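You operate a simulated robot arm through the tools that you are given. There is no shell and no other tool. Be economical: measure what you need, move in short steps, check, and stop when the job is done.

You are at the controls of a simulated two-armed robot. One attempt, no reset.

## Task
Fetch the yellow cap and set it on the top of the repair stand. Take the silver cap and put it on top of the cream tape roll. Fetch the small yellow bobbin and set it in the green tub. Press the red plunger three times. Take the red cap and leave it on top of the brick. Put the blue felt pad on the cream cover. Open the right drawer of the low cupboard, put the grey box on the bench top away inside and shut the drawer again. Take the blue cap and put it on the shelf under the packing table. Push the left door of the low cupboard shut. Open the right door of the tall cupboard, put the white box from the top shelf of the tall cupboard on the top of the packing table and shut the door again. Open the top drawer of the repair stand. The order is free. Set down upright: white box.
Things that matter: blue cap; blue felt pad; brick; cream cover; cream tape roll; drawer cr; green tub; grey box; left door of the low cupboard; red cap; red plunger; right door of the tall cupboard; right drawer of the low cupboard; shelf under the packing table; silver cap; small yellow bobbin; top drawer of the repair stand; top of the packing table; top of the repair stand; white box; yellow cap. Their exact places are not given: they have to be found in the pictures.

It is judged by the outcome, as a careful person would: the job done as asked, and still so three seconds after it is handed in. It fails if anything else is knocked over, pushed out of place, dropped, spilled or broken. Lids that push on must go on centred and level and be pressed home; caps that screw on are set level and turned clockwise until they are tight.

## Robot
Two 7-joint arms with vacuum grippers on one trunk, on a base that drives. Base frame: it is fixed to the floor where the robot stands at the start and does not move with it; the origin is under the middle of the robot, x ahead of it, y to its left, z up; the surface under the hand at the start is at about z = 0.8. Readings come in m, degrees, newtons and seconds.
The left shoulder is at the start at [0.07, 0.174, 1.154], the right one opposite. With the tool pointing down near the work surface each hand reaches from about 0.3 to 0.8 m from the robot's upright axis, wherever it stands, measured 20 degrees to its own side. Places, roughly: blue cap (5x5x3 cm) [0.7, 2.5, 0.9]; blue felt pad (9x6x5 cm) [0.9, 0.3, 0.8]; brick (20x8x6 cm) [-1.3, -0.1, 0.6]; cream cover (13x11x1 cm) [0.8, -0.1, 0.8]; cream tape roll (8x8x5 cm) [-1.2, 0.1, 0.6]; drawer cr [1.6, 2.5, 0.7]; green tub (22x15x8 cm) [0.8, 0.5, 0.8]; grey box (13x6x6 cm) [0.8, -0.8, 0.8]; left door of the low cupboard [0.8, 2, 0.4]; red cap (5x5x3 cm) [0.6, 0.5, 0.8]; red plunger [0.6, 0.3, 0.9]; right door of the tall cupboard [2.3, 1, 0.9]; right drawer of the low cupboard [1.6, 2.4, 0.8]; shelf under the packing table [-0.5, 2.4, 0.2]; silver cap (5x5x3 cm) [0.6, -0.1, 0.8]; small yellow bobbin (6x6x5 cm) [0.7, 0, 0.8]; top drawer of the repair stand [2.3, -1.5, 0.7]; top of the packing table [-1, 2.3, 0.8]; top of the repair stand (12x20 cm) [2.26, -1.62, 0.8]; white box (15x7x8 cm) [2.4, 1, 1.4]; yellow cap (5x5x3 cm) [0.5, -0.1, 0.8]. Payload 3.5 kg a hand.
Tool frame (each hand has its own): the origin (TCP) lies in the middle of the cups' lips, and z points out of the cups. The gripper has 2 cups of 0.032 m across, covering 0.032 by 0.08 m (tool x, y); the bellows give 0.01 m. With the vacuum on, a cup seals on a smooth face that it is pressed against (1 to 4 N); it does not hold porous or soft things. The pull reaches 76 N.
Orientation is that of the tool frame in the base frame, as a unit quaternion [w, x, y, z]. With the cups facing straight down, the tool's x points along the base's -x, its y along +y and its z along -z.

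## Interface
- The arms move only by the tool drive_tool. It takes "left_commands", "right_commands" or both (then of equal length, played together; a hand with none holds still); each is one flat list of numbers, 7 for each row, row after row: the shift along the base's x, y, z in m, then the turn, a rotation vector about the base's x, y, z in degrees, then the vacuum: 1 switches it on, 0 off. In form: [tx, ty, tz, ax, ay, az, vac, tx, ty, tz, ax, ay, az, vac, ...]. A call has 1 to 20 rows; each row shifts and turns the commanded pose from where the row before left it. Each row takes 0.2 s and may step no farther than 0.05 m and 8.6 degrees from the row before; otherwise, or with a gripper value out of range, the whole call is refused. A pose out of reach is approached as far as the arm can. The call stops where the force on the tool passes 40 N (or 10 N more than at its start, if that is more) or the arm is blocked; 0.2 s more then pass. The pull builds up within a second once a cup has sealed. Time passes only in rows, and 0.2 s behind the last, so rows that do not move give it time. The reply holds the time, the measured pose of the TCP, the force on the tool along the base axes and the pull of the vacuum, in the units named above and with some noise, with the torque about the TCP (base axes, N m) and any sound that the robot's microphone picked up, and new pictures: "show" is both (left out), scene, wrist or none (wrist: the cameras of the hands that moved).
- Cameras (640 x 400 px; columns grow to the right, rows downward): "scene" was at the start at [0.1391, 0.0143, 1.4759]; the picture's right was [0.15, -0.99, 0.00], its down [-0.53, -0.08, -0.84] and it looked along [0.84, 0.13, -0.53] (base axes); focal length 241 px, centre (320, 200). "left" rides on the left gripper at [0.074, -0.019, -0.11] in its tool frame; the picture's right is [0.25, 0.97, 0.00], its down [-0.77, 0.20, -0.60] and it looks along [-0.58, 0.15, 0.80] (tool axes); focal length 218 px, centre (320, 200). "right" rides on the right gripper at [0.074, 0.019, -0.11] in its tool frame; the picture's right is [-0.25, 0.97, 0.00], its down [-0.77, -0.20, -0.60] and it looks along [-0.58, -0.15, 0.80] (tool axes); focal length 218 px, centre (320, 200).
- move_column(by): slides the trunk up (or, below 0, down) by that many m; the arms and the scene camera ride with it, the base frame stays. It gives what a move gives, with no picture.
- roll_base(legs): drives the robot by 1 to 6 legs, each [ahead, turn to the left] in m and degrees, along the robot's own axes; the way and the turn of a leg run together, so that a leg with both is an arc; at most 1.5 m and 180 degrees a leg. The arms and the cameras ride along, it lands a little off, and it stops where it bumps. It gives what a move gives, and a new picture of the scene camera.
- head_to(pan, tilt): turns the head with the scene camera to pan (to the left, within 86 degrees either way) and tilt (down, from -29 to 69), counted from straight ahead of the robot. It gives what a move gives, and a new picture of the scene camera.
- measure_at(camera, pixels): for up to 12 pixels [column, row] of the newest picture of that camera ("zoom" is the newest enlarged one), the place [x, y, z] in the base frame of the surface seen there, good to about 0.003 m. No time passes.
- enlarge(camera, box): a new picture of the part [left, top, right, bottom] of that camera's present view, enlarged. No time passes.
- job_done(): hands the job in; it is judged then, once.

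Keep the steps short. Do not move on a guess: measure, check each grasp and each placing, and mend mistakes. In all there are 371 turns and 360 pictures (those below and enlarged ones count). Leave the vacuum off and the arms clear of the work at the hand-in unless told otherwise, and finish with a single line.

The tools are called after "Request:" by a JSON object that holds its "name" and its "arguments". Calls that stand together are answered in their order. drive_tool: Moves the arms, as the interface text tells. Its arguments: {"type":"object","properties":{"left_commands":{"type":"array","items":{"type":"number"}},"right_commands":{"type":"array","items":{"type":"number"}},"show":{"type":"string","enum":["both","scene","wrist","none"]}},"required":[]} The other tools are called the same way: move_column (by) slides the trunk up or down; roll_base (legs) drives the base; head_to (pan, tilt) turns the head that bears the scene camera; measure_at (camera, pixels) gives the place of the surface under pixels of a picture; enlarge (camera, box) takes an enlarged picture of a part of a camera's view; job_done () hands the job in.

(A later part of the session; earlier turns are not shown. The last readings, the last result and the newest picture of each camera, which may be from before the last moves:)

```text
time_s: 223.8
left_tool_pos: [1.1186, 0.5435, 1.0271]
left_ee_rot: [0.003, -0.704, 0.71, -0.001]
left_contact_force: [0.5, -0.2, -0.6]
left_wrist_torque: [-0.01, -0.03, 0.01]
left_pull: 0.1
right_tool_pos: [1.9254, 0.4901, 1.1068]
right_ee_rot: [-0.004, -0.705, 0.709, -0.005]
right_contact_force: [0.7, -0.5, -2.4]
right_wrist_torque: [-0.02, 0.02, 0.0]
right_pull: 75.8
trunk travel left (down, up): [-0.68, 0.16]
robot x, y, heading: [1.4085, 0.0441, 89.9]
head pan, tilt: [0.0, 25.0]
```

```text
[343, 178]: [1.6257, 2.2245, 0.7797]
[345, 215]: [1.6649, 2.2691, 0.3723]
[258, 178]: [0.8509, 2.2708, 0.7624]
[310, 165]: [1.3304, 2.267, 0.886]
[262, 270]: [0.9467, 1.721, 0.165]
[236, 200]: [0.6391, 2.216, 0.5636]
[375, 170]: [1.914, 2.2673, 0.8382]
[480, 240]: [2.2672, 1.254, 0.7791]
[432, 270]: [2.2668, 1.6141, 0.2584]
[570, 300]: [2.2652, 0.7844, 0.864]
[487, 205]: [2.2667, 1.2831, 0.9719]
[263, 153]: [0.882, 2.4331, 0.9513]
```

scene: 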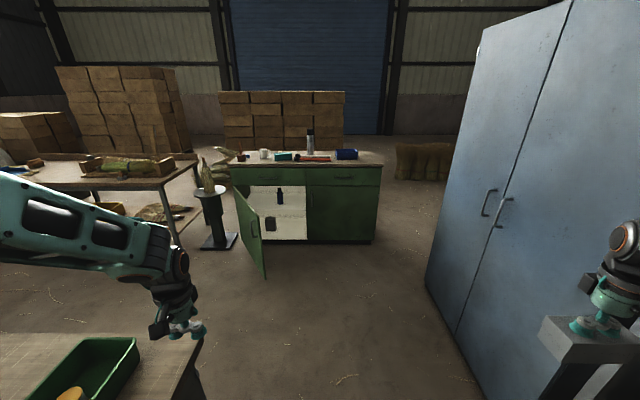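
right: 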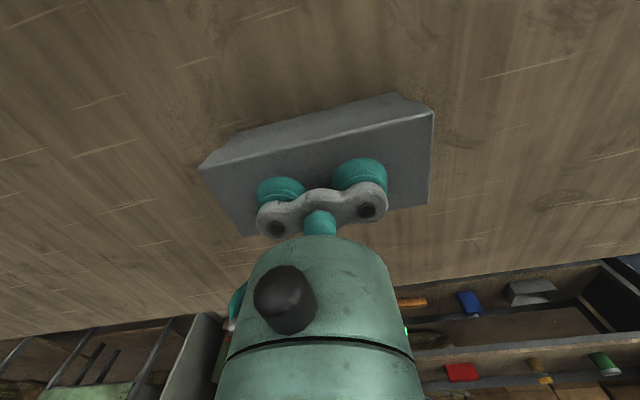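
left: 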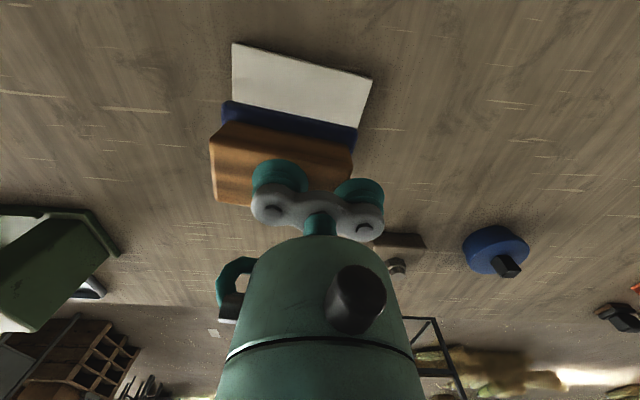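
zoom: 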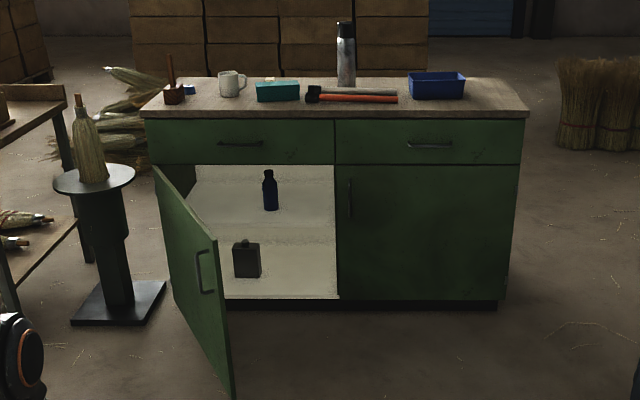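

Low cupboard front is at y≈2.27, drawer face z≈0.70–0.85, handle at x≈1.61. I bring the right hand (box) inward and up, then drive nearer.

Request:
{"name": "drive_tool", "arguments": {"right_commands": [-0.033, 0, 0.03, 0, 0, 0, 1, -0.033, 0, 0.03, 0, 0, 0, 1, -0.033, 0, 0.03, 0, 0, 0, 1, -0.033, 0, 0.03, 0, 0, 0, 1, -0.033, 0, 0.03, 0, 0, 0, 1, -0.033, 0, 0.03, 0, 0, 0, 1], "show": "none"}}

Request:
{"name": "roll_base", "arguments": {"legs": [[0, -8], [1.36, 0], [0, 8]]}}

Request:
{"name": "head_to", "arguments": {"pan": 0, "tilt": 35}}

```text
time_s: 225.2
left_tool_pos: [1.1183, 0.5424, 1.0266]
left_ee_rot: [0.003, -0.703, 0.711, -0.001]
left_contact_force: [-0.5, 0.8, -0.3]
left_wrist_torque: [0.01, -0.02, -0.02]
left_pull: 0.0
right_tool_pos: [1.7271, 0.4921, 1.2878]
right_ee_rot: [-0.005, -0.705, 0.709, -0.003]
right_contact_force: [0.0, -0.8, -1.2]
right_wrist_torque: [-0.01, -0.02, -0.01]
right_pull: 75.6
trunk travel left (down, up): [-0.68, 0.16]
robot x, y, heading: [1.4114, 0.0422, 89.9]
head pan, tilt: [0.0, 25.0]
```

```text
time_s: 233.2
left_tool_pos: [1.3062, 1.8967, 1.0273]
left_ee_rot: [0.003, -0.705, 0.709, 0.0]
left_contact_force: [0.1, -0.9, -0.7]
left_wrist_torque: [0.0, -0.01, 0.01]
left_pull: 0.1
right_tool_pos: [1.9162, 1.8476, 1.2865]
right_ee_rot: [-0.005, -0.706, 0.708, -0.003]
right_contact_force: [-0.4, 0.3, -1.7]
right_wrist_torque: [-0.04, -0.01, -0.01]
right_pull: 75.6
trunk travel left (down, up): [-0.68, 0.16]
robot x, y, heading: [1.6006, 1.3948, 90.2]
head pan, tilt: [0.0, 25.0]
```

scene: 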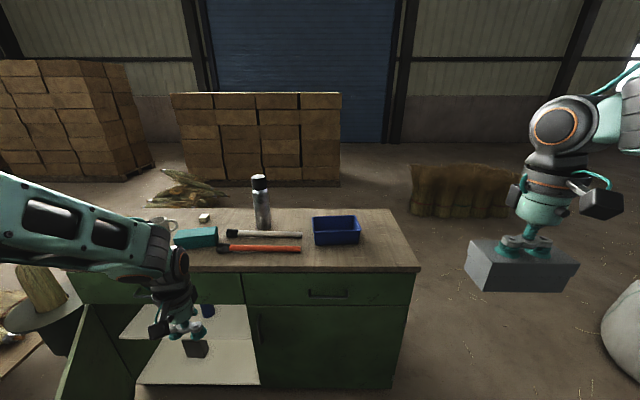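

```text
time_s: 233.9
left_tool_pos: [1.3057, 1.8959, 1.027]
left_ee_rot: [0.003, -0.705, 0.709, -0.001]
left_contact_force: [0.5, -0.4, -0.2]
left_wrist_torque: [0.0, -0.03, 0.01]
left_pull: 0.1
right_tool_pos: [1.9134, 1.8487, 1.2869]
right_ee_rot: [-0.004, -0.706, 0.708, -0.004]
right_contact_force: [-0.4, -0.6, -1.9]
right_wrist_torque: [-0.01, 0.0, 0.03]
right_pull: 75.6
trunk travel left (down, up): [-0.68, 0.16]
robot x, y, heading: [1.604, 1.3989, 90.4]
head pan, tilt: [0.0, 35.0]
```

scene: 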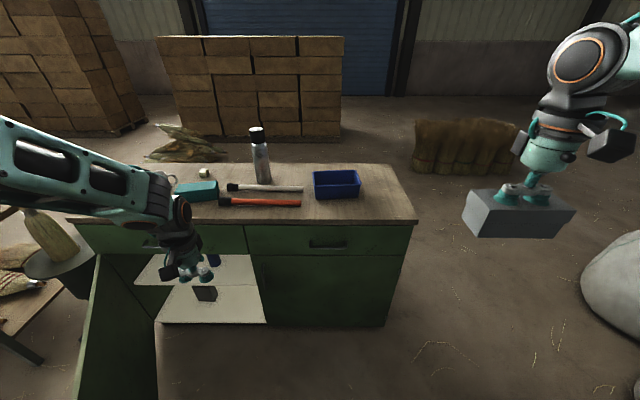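

Request:
{"name": "enlarge", "arguments": {"camera": "scene", "box": [230, 210, 430, 270]}}

Request:
{"name": "measure_at", "arguments": {"camera": "scene", "pixels": [[250, 228], [410, 228], [252, 250], [405, 250], [280, 238], [328, 244], [310, 246], [348, 246], [370, 238], [335, 220], [390, 217]]}}

```text
3.20 times, centred on (330, 240) of scene
```

zoom: 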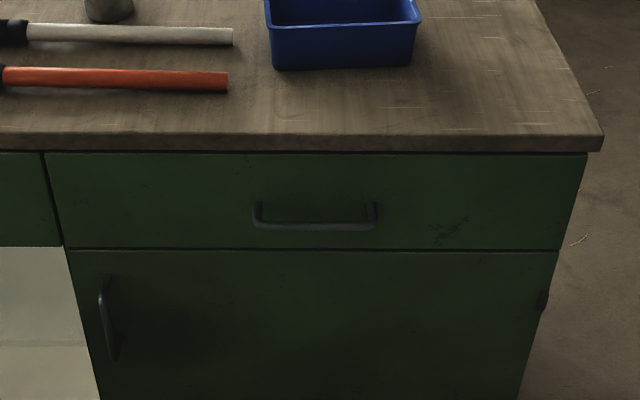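

```text
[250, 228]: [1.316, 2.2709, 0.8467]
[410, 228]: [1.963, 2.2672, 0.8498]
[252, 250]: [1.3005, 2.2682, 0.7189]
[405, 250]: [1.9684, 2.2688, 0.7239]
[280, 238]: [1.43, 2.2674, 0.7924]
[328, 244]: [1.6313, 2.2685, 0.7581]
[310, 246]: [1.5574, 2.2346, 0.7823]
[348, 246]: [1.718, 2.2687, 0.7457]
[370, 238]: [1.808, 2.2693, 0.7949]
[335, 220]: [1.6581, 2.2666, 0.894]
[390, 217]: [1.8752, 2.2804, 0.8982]
```

Lower the trunk, then swing the left tool to point forward by turning it about the wrist.

Request:
{"name": "move_column", "arguments": {"by": -0.2}}

Request:
{"name": "drive_tool", "arguments": {"left_commands": [0.012, 0.018, -0.004, 8.18, 0, 0, 0, 0.012, 0.018, -0.004, 8.18, 0, 0, 0, 0.012, 0.018, -0.004, 8.18, 0, 0, 0, 0.012, 0.018, -0.004, 8.18, 0, 0, 0, 0.012, 0.018, -0.004, 8.18, 0, 0, 0, 0.012, 0.018, -0.004, 8.18, 0, 0, 0, 0.012, 0.018, -0.004, 8.18, 0, 0, 0], "show": "scene"}}

```text
time_s: 236.1
left_tool_pos: [1.3062, 1.8966, 0.8279]
left_ee_rot: [0.004, -0.705, 0.709, -0.001]
left_contact_force: [-0.2, 0.1, -0.1]
left_wrist_torque: [-0.01, 0.02, 0.0]
left_pull: 0.0
right_tool_pos: [1.9146, 1.8473, 1.0868]
right_ee_rot: [-0.004, -0.706, 0.708, -0.005]
right_contact_force: [0.5, -0.5, -1.4]
right_wrist_torque: [0.0, -0.03, 0.04]
right_pull: 75.8
trunk travel left (down, up): [-0.48, 0.36]
robot x, y, heading: [1.6001, 1.3977, 90.1]
head pan, tilt: [0.0, 35.0]
```

```text
time_s: 237.7
left_tool_pos: [1.3917, 2.0219, 0.7977]
left_ee_rot: [0.341, -0.617, 0.623, 0.339]
left_contact_force: [0.4, 0.5, -0.5]
left_wrist_torque: [-0.01, -0.01, 0.01]
left_pull: 0.1
right_tool_pos: [1.9145, 1.848, 1.0867]
right_ee_rot: [-0.006, -0.706, 0.708, -0.004]
right_contact_force: [0.5, -0.3, -2.4]
right_wrist_torque: [0.01, 0.03, -0.01]
right_pull: 76.1
trunk travel left (down, up): [-0.48, 0.36]
robot x, y, heading: [1.5995, 1.3947, 90.4]
head pan, tilt: [0.0, 35.0]
```

scene: 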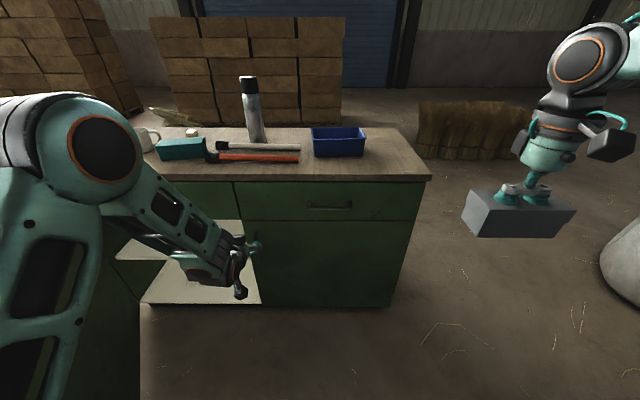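

Going well; elbow is high. Continue the remaining 33°.

Request:
{"name": "drive_tool", "arguments": {"left_commands": [0.012, 0.02, -0.002, 8.18, 0, 0, 0, 0.012, 0.02, -0.002, 8.18, 0, 0, 0, 0.012, 0.02, -0.002, 8.18, 0, 0, 0, 0.01, 0.02, -0.002, 8.2, 0, 0, 0, 0, 0.02, -0.004, 0, 0, 0, 0], "show": "both"}}

```text
time_s: 238.9
left_tool_pos: [1.4374, 2.1213, 0.788]
left_ee_rot: [0.501, -0.497, 0.501, 0.501]
left_contact_force: [-0.5, 0.7, -0.1]
left_wrist_torque: [-0.01, -0.01, 0.05]
left_pull: 0.0
right_tool_pos: [1.9156, 1.8472, 1.0869]
right_ee_rot: [-0.005, -0.706, 0.708, -0.002]
right_contact_force: [0.1, -0.2, -2.6]
right_wrist_torque: [-0.01, -0.01, 0.04]
right_pull: 75.8
trunk travel left (down, up): [-0.48, 0.36]
robot x, y, heading: [1.6005, 1.3938, 90.4]
head pan, tilt: [0.0, 35.0]
```

scene: 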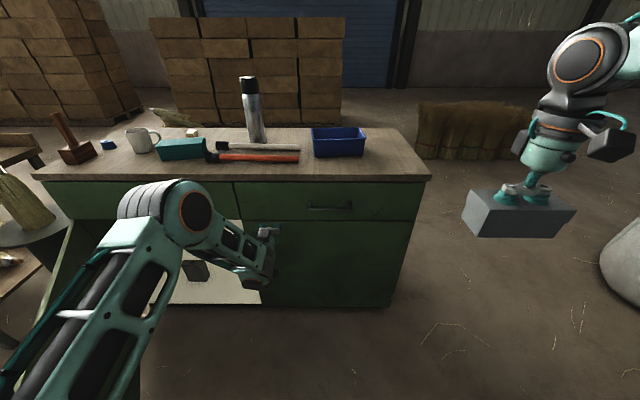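
left: 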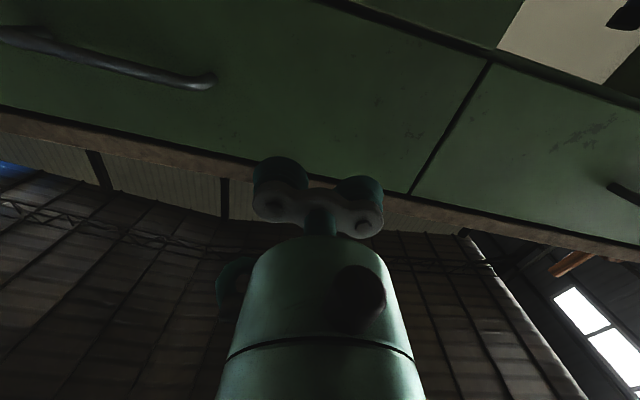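

Request:
{"name": "drive_tool", "arguments": {"left_commands": [0, 0.04, -0.001, 0, 0, 0, 1, 0, 0.04, -0.001, 0, 0, 0, 1, 0, 0.04, 0, 0, 0, 0, 1, 0, 0.018, 0, 0, 0, 0, 1, 0, 0.006, 0, 0, 0, 0, 1, 0, 0.005, 0, 0, 0, 0, 1, 0, 0.003, 0, 0, 0, 0, 1, 0, 0, 0, 0, 0, 0, 1, 0, 0, 0, 0, 0, 0, 1, 0, 0, 0, 0, 0, 0, 1], "show": "scene"}}

```text
time_s: 241.1
left_tool_pos: [1.4376, 2.2713, 0.7866]
left_ee_rot: [0.501, -0.496, 0.502, 0.501]
left_contact_force: [2.9, -33.0, -6.5]
left_wrist_torque: [-0.17, -0.14, 0.1]
left_pull: 75.7
right_tool_pos: [1.9149, 1.8444, 1.0894]
right_ee_rot: [-0.003, -0.707, 0.707, -0.002]
right_contact_force: [-0.4, 0.7, -1.3]
right_wrist_torque: [-0.02, 0.02, 0.03]
right_pull: 74.8
trunk travel left (down, up): [-0.48, 0.36]
robot x, y, heading: [1.6001, 1.3934, 90.5]
head pan, tilt: [0.0, 35.0]
```

scene: 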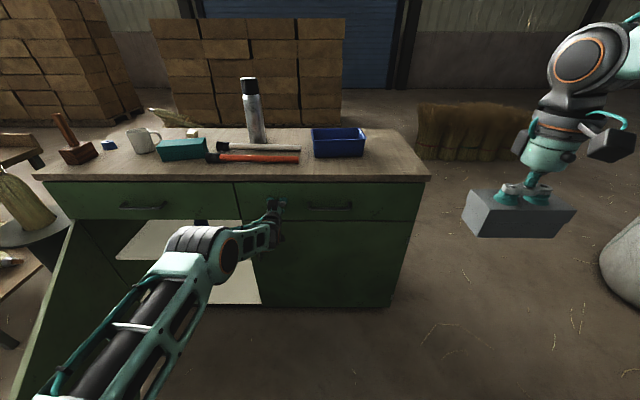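

Sealed (75 N). Pull.

Request:
{"name": "drive_tool", "arguments": {"left_commands": [0, -0.01, 0, 0, 0, 0, 1, 0, -0.025, 0, 0, 0, 0, 1, 0, -0.025, 0, 0, 0, 0, 1, 0, -0.025, 0, 0, 0, 0, 1, 0, -0.025, 0, 0, 0, 0, 1, 0, -0.025, 0, 0, 0, 0, 1, 0, -0.025, 0, 0, 0, 0, 1], "show": "scene"}}

```text
time_s: 242.7
left_tool_pos: [1.4366, 2.1114, 0.7868]
left_ee_rot: [0.502, -0.495, 0.501, 0.502]
left_contact_force: [3.9, -0.5, 9.8]
left_wrist_torque: [-0.27, -0.4, 0.14]
left_pull: 76.0
right_tool_pos: [1.916, 1.8449, 1.0878]
right_ee_rot: [-0.005, -0.707, 0.707, -0.004]
right_contact_force: [0.6, 0.1, -1.6]
right_wrist_torque: [-0.01, 0.01, 0.01]
right_pull: 75.6
trunk travel left (down, up): [-0.48, 0.36]
robot x, y, heading: [1.5979, 1.3979, 90.3]
head pan, tilt: [0.0, 35.0]
```

scene: 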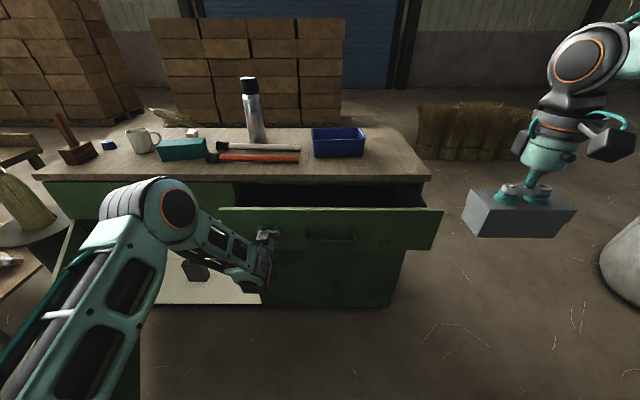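

Opening. I draw it further by rolling the base back.

Request:
{"name": "roll_base", "arguments": {"legs": [[-0.13, 0]]}}

```text
time_s: 244.0
left_tool_pos: [1.4374, 1.9871, 0.7877]
left_ee_rot: [0.502, -0.495, 0.5, 0.502]
left_contact_force: [-4.1, 0.2, 14.2]
left_wrist_torque: [0.31, -0.23, 0.49]
left_pull: 75.6
right_tool_pos: [1.9155, 1.7205, 1.0861]
right_ee_rot: [0.005, 0.707, -0.707, 0.004]
right_contact_force: [-0.2, 0.2, -1.7]
right_wrist_torque: [-0.02, -0.01, 0.02]
right_pull: 75.1
trunk travel left (down, up): [-0.48, 0.36]
robot x, y, heading: [1.5997, 1.266, 90.3]
head pan, tilt: [0.0, 35.0]
```

scene: 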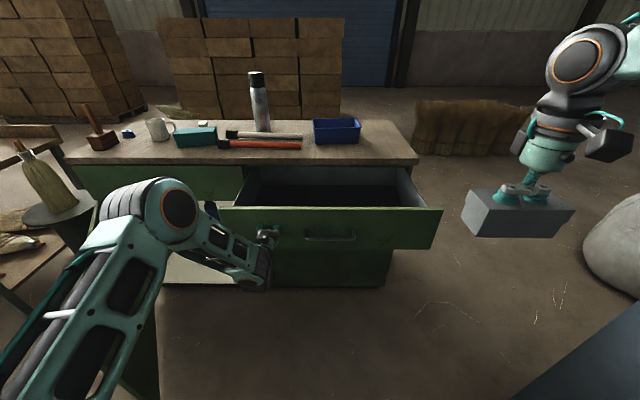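

Drawer open 0.28 m. Release the left hand, back off and raise it above.

Request:
{"name": "drive_tool", "arguments": {"left_commands": [0, 0, 0, 0, 0, 0, 0, 0, 0, 0, 0, 0, 0, 0, 0, 0, 0, 0, 0, 0, 0, 0, -0.02, 0, 0, 0, 0, 0, 0, -0.03, 0, 0, 0, 0, 0, 0, 0, 0.04, 0, 0, 0, 0, 0, 0, 0.045, 0, 0, 0, 0, 0, 0, 0.045, 0, 0, 0, 0, 0, 0, 0.045, 0, 0, 0, 0, 0, 0, 0.045, 0, 0, 0, 0], "show": "scene"}}

```text
time_s: 246.2
left_tool_pos: [1.4374, 1.9356, 1.0097]
left_ee_rot: [0.502, -0.495, 0.5, 0.502]
left_contact_force: [0.6, -0.2, -0.2]
left_wrist_torque: [0.0, -0.07, 0.04]
left_pull: 0.1
right_tool_pos: [1.9162, 1.7176, 1.0855]
right_ee_rot: [-0.004, -0.707, 0.707, -0.004]
right_contact_force: [-0.5, -0.1, -1.9]
right_wrist_torque: [0.0, -0.01, 0.0]
right_pull: 75.3
trunk travel left (down, up): [-0.48, 0.36]
robot x, y, heading: [1.6016, 1.27, 90.3]
head pan, tilt: [0.0, 35.0]
```

scene: 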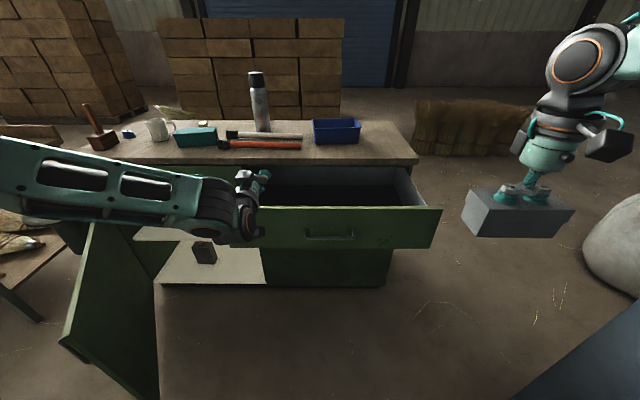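

Request:
{"name": "roll_base", "arguments": {"legs": [[0.17, 0]]}}

Request:
{"name": "head_to", "arguments": {"pan": 0, "tilt": 50}}

```text
time_s: 247.7
left_tool_pos: [1.4367, 2.108, 1.008]
left_ee_rot: [0.502, -0.495, 0.501, 0.502]
left_contact_force: [-0.6, 0.3, 0.5]
left_wrist_torque: [0.01, -0.01, -0.02]
left_pull: 0.2
right_tool_pos: [1.9153, 1.891, 1.0858]
right_ee_rot: [-0.005, -0.706, 0.708, -0.004]
right_contact_force: [0.4, 0.9, -0.9]
right_wrist_torque: [-0.05, -0.02, 0.0]
right_pull: 75.7
trunk travel left (down, up): [-0.48, 0.36]
robot x, y, heading: [1.6022, 1.4384, 90.1]
head pan, tilt: [0.0, 35.0]
```

scene: 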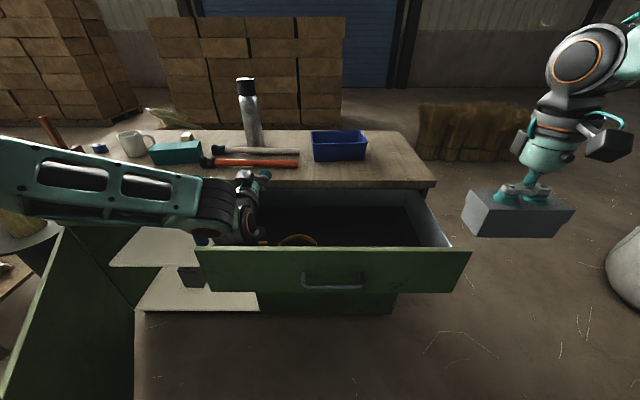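

```text
time_s: 248.4
left_tool_pos: [1.4378, 2.1072, 1.009]
left_ee_rot: [0.502, -0.495, 0.5, 0.502]
left_contact_force: [-0.1, -0.9, -0.6]
left_wrist_torque: [0.0, -0.03, 0.0]
left_pull: 0.1
right_tool_pos: [1.9157, 1.8891, 1.0866]
right_ee_rot: [-0.006, -0.706, 0.708, -0.004]
right_contact_force: [-0.4, -0.2, -2.0]
right_wrist_torque: [0.01, 0.02, -0.01]
right_pull: 75.9
trunk travel left (down, up): [-0.48, 0.36]
robot x, y, heading: [1.5974, 1.4364, 90.3]
head pan, tilt: [0.0, 50.0]
```

scene: 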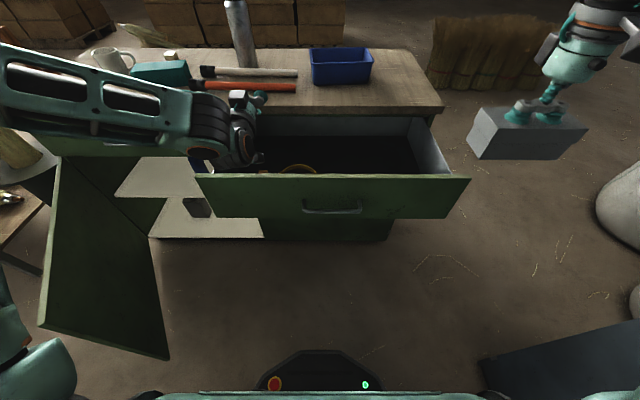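

Request:
{"name": "enlarge", "arguments": {"camera": "scene", "box": [190, 90, 470, 220]}}

Request:
{"name": "measure_at", "arguments": {"camera": "scene", "pixels": [[298, 168], [360, 165], [400, 160], [420, 170], [360, 140], [430, 150], [330, 160], [320, 180], [460, 182], [200, 182], [435, 172]]}}

```text
2.29 times, centred on (330, 155) of scene
```

zoom: 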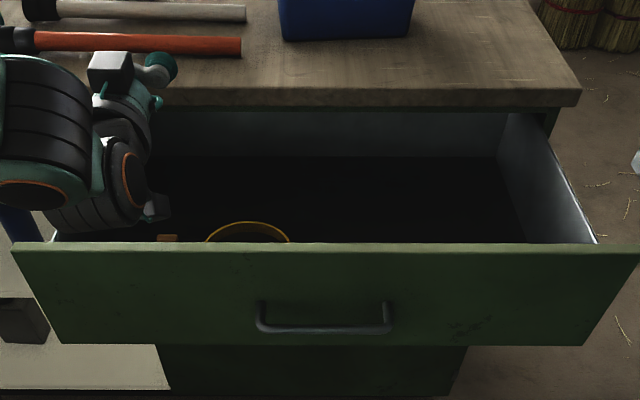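

```text
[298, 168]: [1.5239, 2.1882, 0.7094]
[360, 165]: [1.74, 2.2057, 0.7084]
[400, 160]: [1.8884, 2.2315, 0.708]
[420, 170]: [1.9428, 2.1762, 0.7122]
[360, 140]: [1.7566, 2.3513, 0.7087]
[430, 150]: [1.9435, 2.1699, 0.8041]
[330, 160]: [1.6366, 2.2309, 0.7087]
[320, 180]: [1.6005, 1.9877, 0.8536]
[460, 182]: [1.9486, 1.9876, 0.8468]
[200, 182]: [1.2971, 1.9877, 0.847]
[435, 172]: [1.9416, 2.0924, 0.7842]
```

Drawer floor z≈0.709; free place at about (1.79, 2.12). Move the box above it.

Request:
{"name": "drive_tool", "arguments": {"right_commands": [-0.018, 0.033, -0.018, 0, 0, 0, 1, -0.018, 0.033, -0.018, 0, 0, 0, 1, -0.018, 0.033, -0.018, 0, 0, 0, 1, -0.018, 0.033, -0.018, 0, 0, 0, 1, -0.018, 0.033, -0.018, 0, 0, 0, 1, -0.018, 0.033, -0.018, 0, 0, 0, 1, -0.018, 0.033, -0.018, 0, 0, 0, 1], "show": "both"}}

```text
time_s: 250.0
left_tool_pos: [1.4363, 2.1091, 1.006]
left_ee_rot: [0.501, -0.496, 0.5, 0.503]
left_contact_force: [-0.1, -0.1, -0.9]
left_wrist_torque: [0.01, 0.03, 0.0]
left_pull: 0.0
right_tool_pos: [1.7886, 2.1241, 0.9584]
right_ee_rot: [-0.006, -0.707, 0.708, -0.005]
right_contact_force: [0.9, 0.3, -2.6]
right_wrist_torque: [0.02, 0.02, 0.02]
right_pull: 75.5
trunk travel left (down, up): [-0.48, 0.36]
robot x, y, heading: [1.6046, 1.4394, 90.0]
head pan, tilt: [0.0, 50.0]
```

scene: 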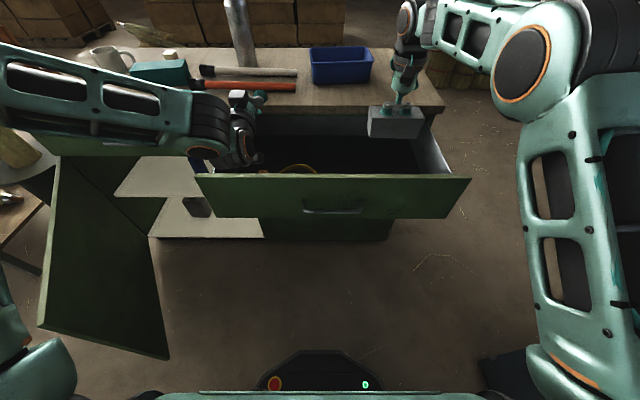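
right: 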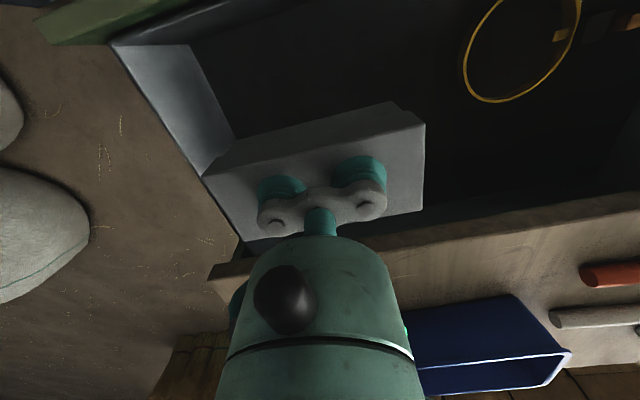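

Request:
{"name": "drive_tool", "arguments": {"right_commands": [0, -0.015, -0.035, 0, 0, 0, 1, 0, 0, -0.04, 0, 0, 0, 1, 0, 0, -0.04, 0, 0, 0, 1, 0, 0, -0.04, 0, 0, 0, 1, 0, 0, -0.02, 0, 0, 0, 1, 0, 0, -0.008, 0, 0, 0, 1], "show": "scene"}}

```text
time_s: 251.4
left_tool_pos: [1.4357, 2.1084, 1.008]
left_ee_rot: [0.502, -0.495, 0.5, 0.503]
left_contact_force: [-0.2, 1.0, -0.8]
left_wrist_torque: [0.01, -0.01, -0.03]
left_pull: 0.1
right_tool_pos: [1.7888, 2.106, 0.7773]
right_ee_rot: [-0.005, -0.706, 0.708, -0.004]
right_contact_force: [0.4, 0.1, -1.9]
right_wrist_torque: [0.0, 0.0, 0.01]
right_pull: 75.3
trunk travel left (down, up): [-0.48, 0.36]
robot x, y, heading: [1.6007, 1.4381, 90.1]
head pan, tilt: [0.0, 50.0]
```

scene: 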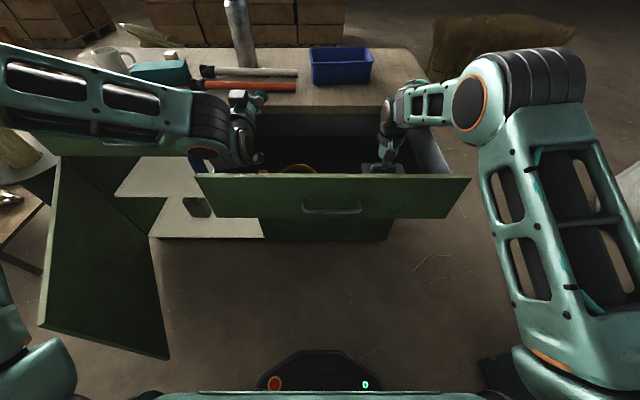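

Request:
{"name": "drive_tool", "arguments": {"right_commands": [0, 0, -0.005, 0, 0, 0, 1, 0, 0, -0.004, 0, 0, 0, 1, 0, 0, -0.003, 0, 0, 0, 1], "show": "none"}}

```text
time_s: 252.2
left_tool_pos: [1.4364, 2.1054, 1.011]
left_ee_rot: [0.503, -0.495, 0.499, 0.503]
left_contact_force: [-1.2, -0.7, 0.6]
left_wrist_torque: [-0.02, 0.02, 0.0]
left_pull: 0.0
right_tool_pos: [1.7889, 2.105, 0.7704]
right_ee_rot: [-0.002, -0.706, 0.708, -0.003]
right_contact_force: [1.8, 0.0, 22.7]
right_wrist_torque: [0.32, -0.26, 0.08]
right_pull: 75.2
trunk travel left (down, up): [-0.48, 0.36]
robot x, y, heading: [1.5968, 1.4376, 90.2]
head pan, tilt: [0.0, 50.0]
```

Box touches the floor of the drawer. Release, rise and retreat.

Request:
{"name": "drive_tool", "arguments": {"right_commands": [0, 0, 0.003, 0, 0, 0, 0, 0, 0, 0, 0, 0, 0, 0, 0, 0, 0, 0, 0, 0, 0, 0, 0, 0.01, 0, 0, 0, 0, 0, 0, 0.04, 0, 0, 0, 0, 0, 0, 0.05, 0, 0, 0, 0, 0, 0, 0.05, 0, 0, 0, 0, 0, 0, 0.05, 0, 0, 0, 0, 0.03, -0.03, 0.02, 0, 0, 0, 0, 0.03, -0.03, 0.02, 0, 0, 0, 0, 0.02, -0.03, 0.02, 0, 0, 0, 0], "show": "both"}}

```text
time_s: 254.6
left_tool_pos: [1.4373, 2.1056, 1.0086]
left_ee_rot: [0.502, -0.495, 0.499, 0.504]
left_contact_force: [0.3, 0.5, -0.3]
left_wrist_torque: [-0.03, 0.05, 0.0]
left_pull: 0.0
right_tool_pos: [1.8699, 2.0124, 1.0282]
right_ee_rot: [-0.005, -0.707, 0.707, -0.004]
right_contact_force: [0.0, -0.9, 0.4]
right_wrist_torque: [0.01, -0.04, 0.01]
right_pull: 0.1
trunk travel left (down, up): [-0.48, 0.36]
robot x, y, heading: [1.5996, 1.4337, 90.2]
head pan, tilt: [0.0, 50.0]
```

scene: 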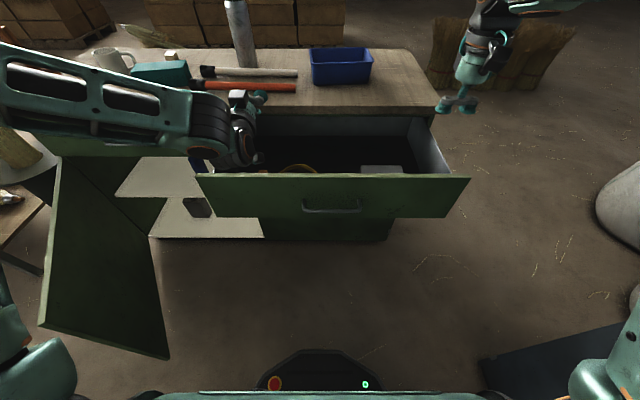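
right: 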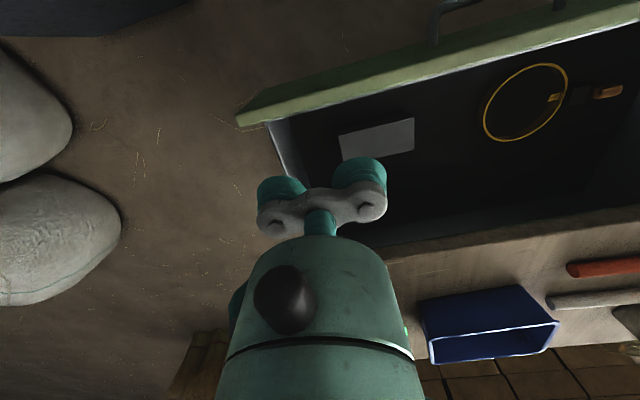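

Box is in the drawer. Back the base, lower the left hand in front of the drawer and push it shut.

Request:
{"name": "roll_base", "arguments": {"legs": [[-0.22, 0]]}}

Request:
{"name": "drive_tool", "arguments": {"left_commands": [0, 0, -0.045, 0, 0, 0, 0, 0, 0, -0.045, 0, 0, 0, 0, 0, 0, -0.045, 0, 0, 0, 0, 0, 0, -0.045, 0, 0, 0, 0, 0, 0, -0.04, 0, 0, 0, 0], "show": "scene"}}

```text
time_s: 256.3
left_tool_pos: [1.4373, 1.8857, 1.0094]
left_ee_rot: [0.502, -0.495, 0.5, 0.502]
left_contact_force: [-0.5, -0.1, 0.5]
left_wrist_torque: [0.01, 0.0, -0.01]
left_pull: 0.0
right_tool_pos: [1.8705, 1.793, 1.0286]
right_ee_rot: [-0.006, -0.707, 0.707, -0.004]
right_contact_force: [-0.2, 0.1, 0.6]
right_wrist_torque: [0.04, 0.03, -0.01]
right_pull: 0.1
trunk travel left (down, up): [-0.48, 0.36]
robot x, y, heading: [1.6009, 1.2098, 90.4]
head pan, tilt: [0.0, 50.0]
```

scene: 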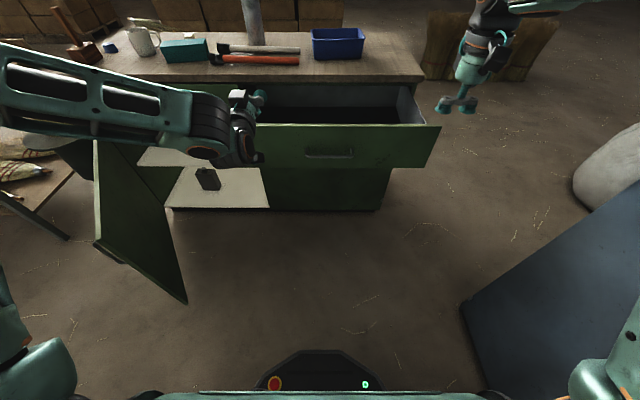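

```text
time_s: 257.5
left_tool_pos: [1.4365, 1.887, 0.7859]
left_ee_rot: [0.503, -0.495, 0.501, 0.502]
left_contact_force: [-0.3, 0.4, 0.4]
left_wrist_torque: [0.01, 0.0, -0.01]
left_pull: 0.0
right_tool_pos: [1.8697, 1.7953, 1.0277]
right_ee_rot: [-0.006, -0.706, 0.708, -0.005]
right_contact_force: [-0.4, -0.7, 0.0]
right_wrist_torque: [0.0, -0.01, 0.02]
right_pull: 0.0
trunk travel left (down, up): [-0.48, 0.36]
robot x, y, heading: [1.5978, 1.2183, 90.1]
head pan, tilt: [0.0, 50.0]
```

scene: 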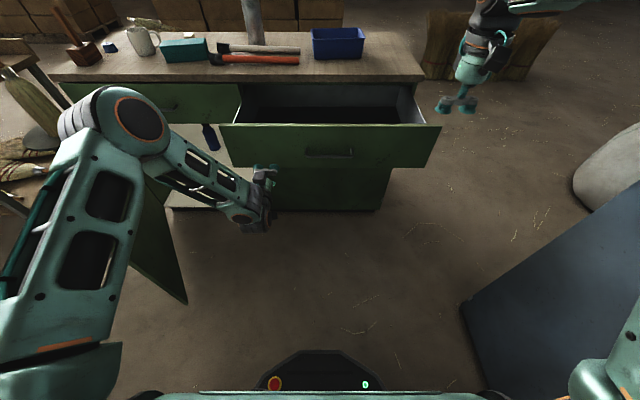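

Request:
{"name": "roll_base", "arguments": {"legs": [[0.2, 0]]}}

Request:
{"name": "drive_tool", "arguments": {"left_commands": [0, 0.03, 0, 0, 0, 0, 0, 0, 0.03, 0, 0, 0, 0, 0, 0, 0.03, 0, 0, 0, 0, 0, 0, 0.03, 0, 0, 0, 0, 0, 0, 0.03, 0, 0, 0, 0, 0, 0, 0.015, 0, 0, 0, 0, 0, 0, 0.008, 0, 0, 0, 0, 0, 0, 0.005, 0, 0, 0, 0, 0], "show": "scene"}}

```text
time_s: 259.1
left_tool_pos: [1.4364, 2.088, 0.7871]
left_ee_rot: [0.502, -0.495, 0.5, 0.502]
left_contact_force: [0.0, -1.1, -0.4]
left_wrist_torque: [-0.03, 0.01, 0.0]
left_pull: 0.0
right_tool_pos: [1.8694, 1.9954, 1.0265]
right_ee_rot: [-0.007, -0.706, 0.708, -0.005]
right_contact_force: [0.3, 0.2, -0.5]
right_wrist_torque: [-0.03, 0.02, -0.02]
right_pull: 0.0
trunk travel left (down, up): [-0.48, 0.36]
robot x, y, heading: [1.5979, 1.4192, 90.1]
head pan, tilt: [0.0, 50.0]
```

scene: 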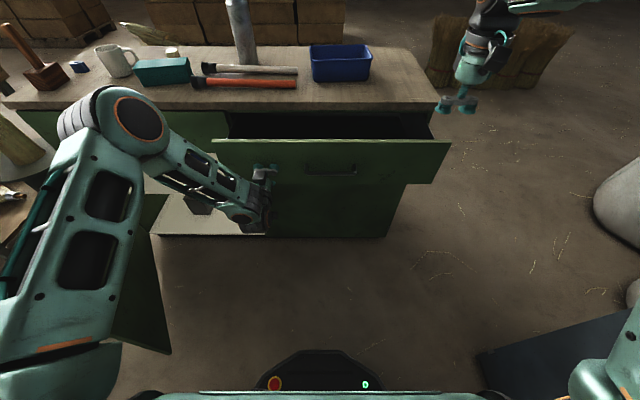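

```text
time_s: 260.9
left_tool_pos: [1.4363, 2.2664, 0.7866]
left_ee_rot: [0.503, -0.494, 0.501, 0.502]
left_contact_force: [-0.1, 0.9, 0.7]
left_wrist_torque: [-0.03, 0.02, 0.05]
left_pull: 0.0
right_tool_pos: [1.869, 1.9944, 1.0273]
right_ee_rot: [-0.005, -0.707, 0.708, -0.005]
right_contact_force: [0.1, 0.1, -0.5]
right_wrist_torque: [-0.02, -0.01, 0.01]
right_pull: 0.1
trunk travel left (down, up): [-0.48, 0.36]
robot x, y, heading: [1.6019, 1.419, 90.3]
head pan, tilt: [0.0, 50.0]
```

scene: 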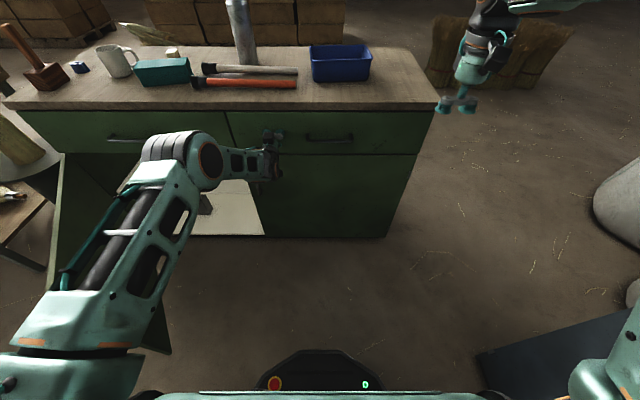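

Push until firmly home, then back off.

Request:
{"name": "drive_tool", "arguments": {"left_commands": [0, 0.005, 0, 0, 0, 0, 0, 0, 0.004, 0, 0, 0, 0, 0, 0, 0.003, 0, 0, 0, 0, 0, 0, 0.002, 0, 0, 0, 0, 0], "show": "none"}}

Request:
{"name": "measure_at", "arguments": {"camera": "scene", "pixels": [[380, 130], [240, 120], [400, 130], [340, 170], [350, 108]]}}

```text
time_s: 261.9
left_tool_pos: [1.4362, 2.2793, 0.7865]
left_ee_rot: [0.502, -0.495, 0.5, 0.502]
left_contact_force: [1.2, -5.6, 0.7]
left_wrist_torque: [0.01, -0.04, 0.0]
left_pull: 0.1
right_tool_pos: [1.8696, 1.9945, 1.0285]
right_ee_rot: [-0.005, -0.706, 0.709, -0.004]
right_contact_force: [-1.3, -0.4, -0.2]
right_wrist_torque: [0.02, 0.01, 0.0]
right_pull: 0.1
trunk travel left (down, up): [-0.48, 0.36]
robot x, y, heading: [1.6016, 1.4174, 89.8]
head pan, tilt: [0.0, 50.0]
```

```text
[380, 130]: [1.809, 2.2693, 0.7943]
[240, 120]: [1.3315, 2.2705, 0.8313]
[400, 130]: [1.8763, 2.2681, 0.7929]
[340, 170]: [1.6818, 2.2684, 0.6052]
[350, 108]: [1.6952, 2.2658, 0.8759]
```

Drawer is flush (face y≈2.269). Next the left door of the low cupboard: hinge (0.64, 2.27), free edge (0.95, 1.72). I back off and go round to its outer side.

Request:
{"name": "drive_tool", "arguments": {"left_commands": [0, -0.04, 0, 0, 0, 0, 0, 0, -0.04, 0, 0, 0, 0, 0, 0, -0.04, 0.01, 0, 0, 0, 0, 0, -0.03, 0.03, 0, 0, 0, 0, 0, 0, 0.04, 0, 0, 0, 0], "show": "none"}}

Request:
{"name": "roll_base", "arguments": {"legs": [[-0.2, 0], [0, 90]]}}

```text
time_s: 263.1
left_tool_pos: [1.437, 2.1276, 0.8686]
left_ee_rot: [0.502, -0.494, 0.501, 0.503]
left_contact_force: [-0.1, -0.3, 0.0]
left_wrist_torque: [-0.02, -0.02, 0.0]
left_pull: 0.2
right_tool_pos: [1.8703, 1.9948, 1.0286]
right_ee_rot: [-0.006, -0.706, 0.708, -0.005]
right_contact_force: [0.4, -0.3, -0.1]
right_wrist_torque: [0.03, -0.01, -0.03]
right_pull: 0.1
trunk travel left (down, up): [-0.48, 0.36]
robot x, y, heading: [1.6007, 1.4182, 90.1]
head pan, tilt: [0.0, 50.0]
```

```text
time_s: 268.5
left_tool_pos: [0.8892, 1.0547, 0.8676]
left_ee_rot: [-0.001, -0.704, 0.003, 0.711]
left_contact_force: [0.5, -0.1, -1.1]
left_wrist_torque: [-0.01, -0.03, -0.02]
left_pull: 0.1
right_tool_pos: [1.0231, 1.4879, 1.0289]
right_ee_rot: [0.001, 1.0, 0.0, 0.007]
right_contact_force: [0.5, 1.3, 0.2]
right_wrist_torque: [-0.01, -0.02, 0.0]
right_pull: 0.1
trunk travel left (down, up): [-0.48, 0.36]
robot x, y, heading: [1.6018, 1.2202, -180.0]
head pan, tilt: [0.0, 50.0]
```

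scene: 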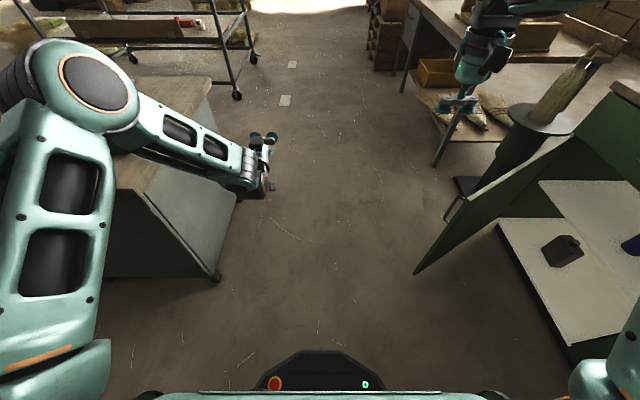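

Request:
{"name": "measure_at", "arguments": {"camera": "scene", "pixels": [[416, 272], [500, 150], [540, 118], [470, 195], [455, 210], [545, 110], [430, 260], [590, 120], [480, 190], [520, 180]]}}

Request:
{"name": "enlarge", "arguments": {"camera": "scene", "box": [390, 60, 640, 300]}}

```text
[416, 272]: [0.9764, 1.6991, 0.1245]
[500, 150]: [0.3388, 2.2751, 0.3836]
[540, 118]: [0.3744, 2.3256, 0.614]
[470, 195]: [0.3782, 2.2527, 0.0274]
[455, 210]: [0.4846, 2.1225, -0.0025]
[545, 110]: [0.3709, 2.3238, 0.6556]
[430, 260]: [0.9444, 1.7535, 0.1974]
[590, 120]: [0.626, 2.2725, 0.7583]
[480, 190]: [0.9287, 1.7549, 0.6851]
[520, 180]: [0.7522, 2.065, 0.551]
```

```text
1.67 times, centred on (515, 180) of scene
```

zoom: 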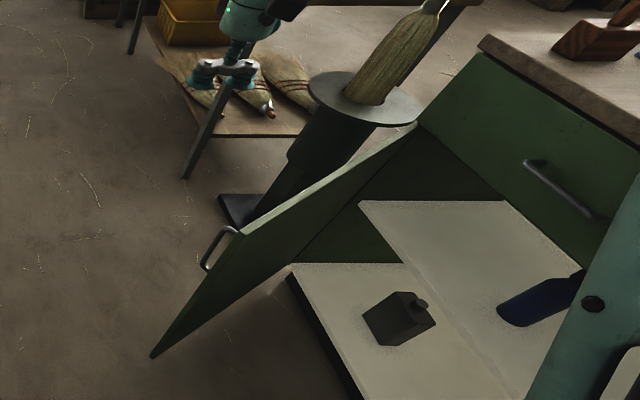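

Request:
{"name": "roll_base", "arguments": {"legs": [[0.97, 0], [0, -120]]}}

Request:
{"name": "head_to", "arguments": {"pan": 0, "tilt": 45}}

```text
time_s: 278.6
left_tool_pos: [0.8498, 1.9138, 0.8679]
left_ee_rot: [0.616, -0.347, 0.613, 0.353]
left_contact_force: [0.2, -0.7, -0.2]
left_wrist_torque: [-0.03, -0.02, -0.01]
left_pull: 0.2
right_tool_pos: [1.1536, 1.5784, 1.0267]
right_ee_rot: [-0.007, -0.496, 0.868, -0.003]
right_contact_force: [-0.5, 0.6, 0.2]
right_wrist_torque: [0.01, 0.01, 0.01]
right_pull: 0.0
trunk travel left (down, up): [-0.48, 0.36]
robot x, y, heading: [0.6264, 1.2177, 59.6]
head pan, tilt: [0.0, 50.0]
```

scene: 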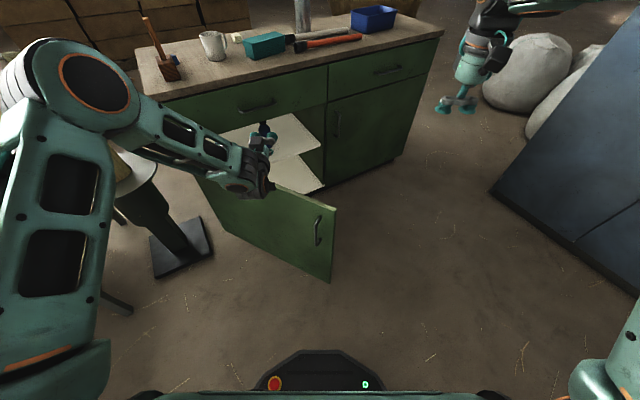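

```text
time_s: 279.3
left_tool_pos: [0.8491, 1.9137, 0.8681]
left_ee_rot: [0.616, -0.347, 0.613, 0.353]
left_contact_force: [0.4, 0.5, 0.4]
left_wrist_torque: [-0.03, 0.01, 0.01]
left_pull: 0.1
right_tool_pos: [1.1548, 1.5779, 1.0287]
right_ee_rot: [-0.007, -0.496, 0.868, -0.003]
right_contact_force: [0.0, -0.2, -0.1]
right_wrist_torque: [0.0, -0.01, 0.0]
right_pull: 0.0
trunk travel left (down, up): [-0.48, 0.36]
robot x, y, heading: [0.6293, 1.2143, 59.5]
head pan, tilt: [0.0, 45.0]
```

scene: 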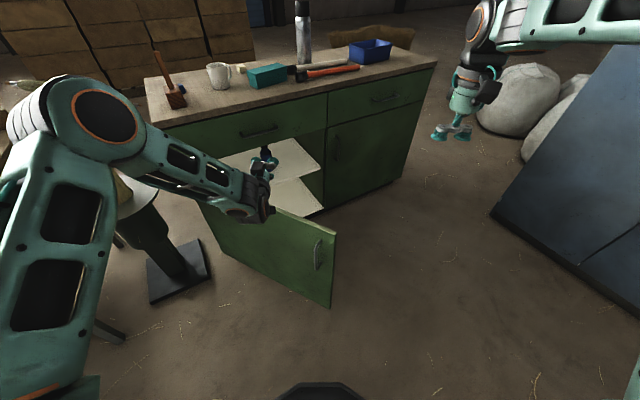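

Request:
{"name": "measure_at", "arguments": {"camera": "scene", "pixels": [[318, 242], [318, 268], [280, 245], [260, 235], [300, 250]]}}

Request:
{"name": "roll_base", "arguments": {"legs": [[-0.17, 0]]}}

Request:
{"name": "move_column", "arguments": {"by": -0.2}}

```text
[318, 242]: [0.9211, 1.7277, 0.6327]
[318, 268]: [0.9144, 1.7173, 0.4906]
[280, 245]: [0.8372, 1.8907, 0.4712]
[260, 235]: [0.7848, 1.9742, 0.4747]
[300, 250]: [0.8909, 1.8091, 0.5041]
```

```text
time_s: 280.7
left_tool_pos: [0.7635, 1.7654, 0.8684]
left_ee_rot: [0.617, -0.346, 0.612, 0.354]
left_contact_force: [0.8, 0.6, -0.3]
left_wrist_torque: [-0.01, -0.01, 0.0]
left_pull: 0.1
right_tool_pos: [1.0676, 1.4291, 1.0283]
right_ee_rot: [-0.006, -0.496, 0.869, -0.002]
right_contact_force: [0.5, -1.1, -0.2]
right_wrist_torque: [0.03, 0.01, 0.01]
right_pull: 0.1
trunk travel left (down, up): [-0.48, 0.36]
robot x, y, heading: [0.5445, 1.0705, 59.8]
head pan, tilt: [0.0, 45.0]
```

scene: 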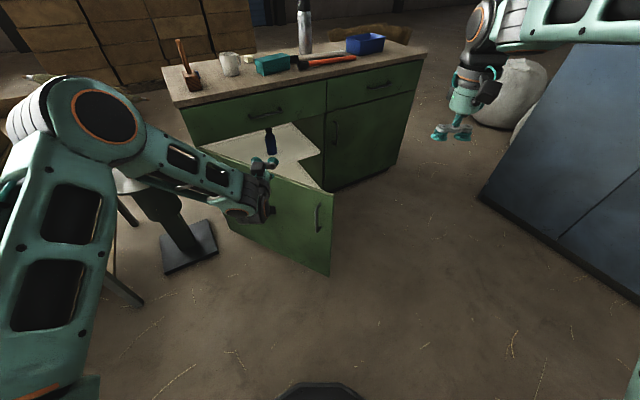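

```text
time_s: 282.9
left_tool_pos: [0.7642, 1.7669, 0.6678]
left_ee_rot: [0.616, -0.347, 0.613, 0.353]
left_contact_force: [0.1, 0.3, -0.3]
left_wrist_torque: [0.02, 0.0, 0.01]
left_pull: 0.1
right_tool_pos: [1.0685, 1.4311, 0.8286]
right_ee_rot: [-0.007, -0.496, 0.868, -0.002]
right_contact_force: [0.2, 0.2, 0.0]
right_wrist_torque: [0.02, -0.01, 0.0]
right_pull: 0.1
trunk travel left (down, up): [-0.28, 0.56]
robot x, y, heading: [0.5446, 1.0658, 59.7]
head pan, tilt: [0.0, 45.0]
```

Lower the hand to z≈0.55, clear of the handle, then push along the heading (60°).

Request:
{"name": "drive_tool", "arguments": {"left_commands": [0, 0, -0.04, 0, 0, 0, 0, 0, 0, -0.04, 0, 0, 0, 0, 0, 0, -0.04, 0, 0, 0, 0, 0.02, 0.034, 0, 0, 0, 0, 0, 0.02, 0.034, 0, 0, 0, 0, 0, 0.02, 0.034, 0, 0, 0, 0, 0], "show": "scene"}}

```text
time_s: 284.3
left_tool_pos: [0.8224, 1.8671, 0.5485]
left_ee_rot: [0.616, -0.347, 0.613, 0.353]
left_contact_force: [0.3, -0.6, 0.4]
left_wrist_torque: [-0.01, 0.04, 0.01]
left_pull: 0.0
right_tool_pos: [1.0679, 1.4312, 0.8277]
right_ee_rot: [-0.007, -0.495, 0.869, -0.003]
right_contact_force: [0.2, -0.1, 0.0]
right_wrist_torque: [-0.01, -0.02, 0.0]
right_pull: 0.1
trunk travel left (down, up): [-0.28, 0.56]
robot x, y, heading: [0.5435, 1.0665, 59.7]
head pan, tilt: [0.0, 45.0]
```

scene: 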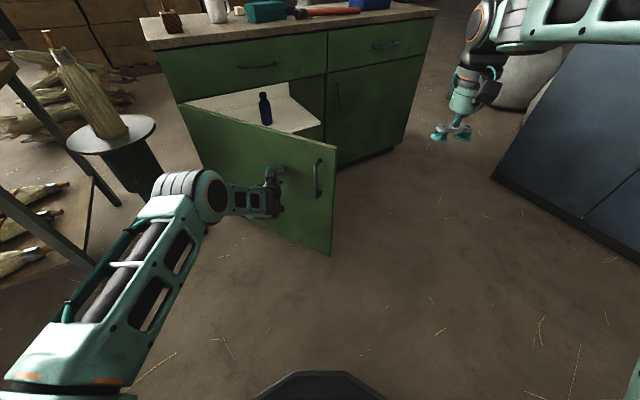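

Now roll the base ahead to swing the door.

Request:
{"name": "roll_base", "arguments": {"legs": [[0.25, 0]]}}

```text
time_s: 286.1
left_tool_pos: [0.9472, 2.0845, 0.5471]
left_ee_rot: [0.616, -0.348, 0.612, 0.354]
left_contact_force: [-0.3, 0.5, 0.4]
left_wrist_torque: [0.01, 0.0, 0.0]
left_pull: 0.1
right_tool_pos: [1.1943, 1.6497, 0.8271]
right_ee_rot: [-0.007, -0.496, 0.868, -0.003]
right_contact_force: [0.1, -0.1, -0.7]
right_wrist_torque: [0.0, 0.04, 0.02]
right_pull: 0.0
trunk travel left (down, up): [-0.28, 0.56]
robot x, y, heading: [0.6729, 1.2826, 59.7]
head pan, tilt: [0.0, 45.0]
```

scene: 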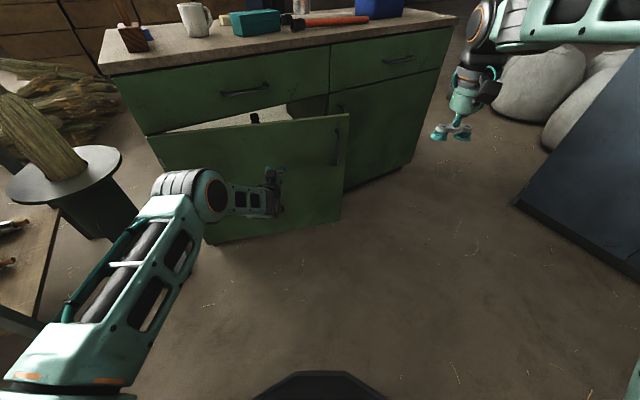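

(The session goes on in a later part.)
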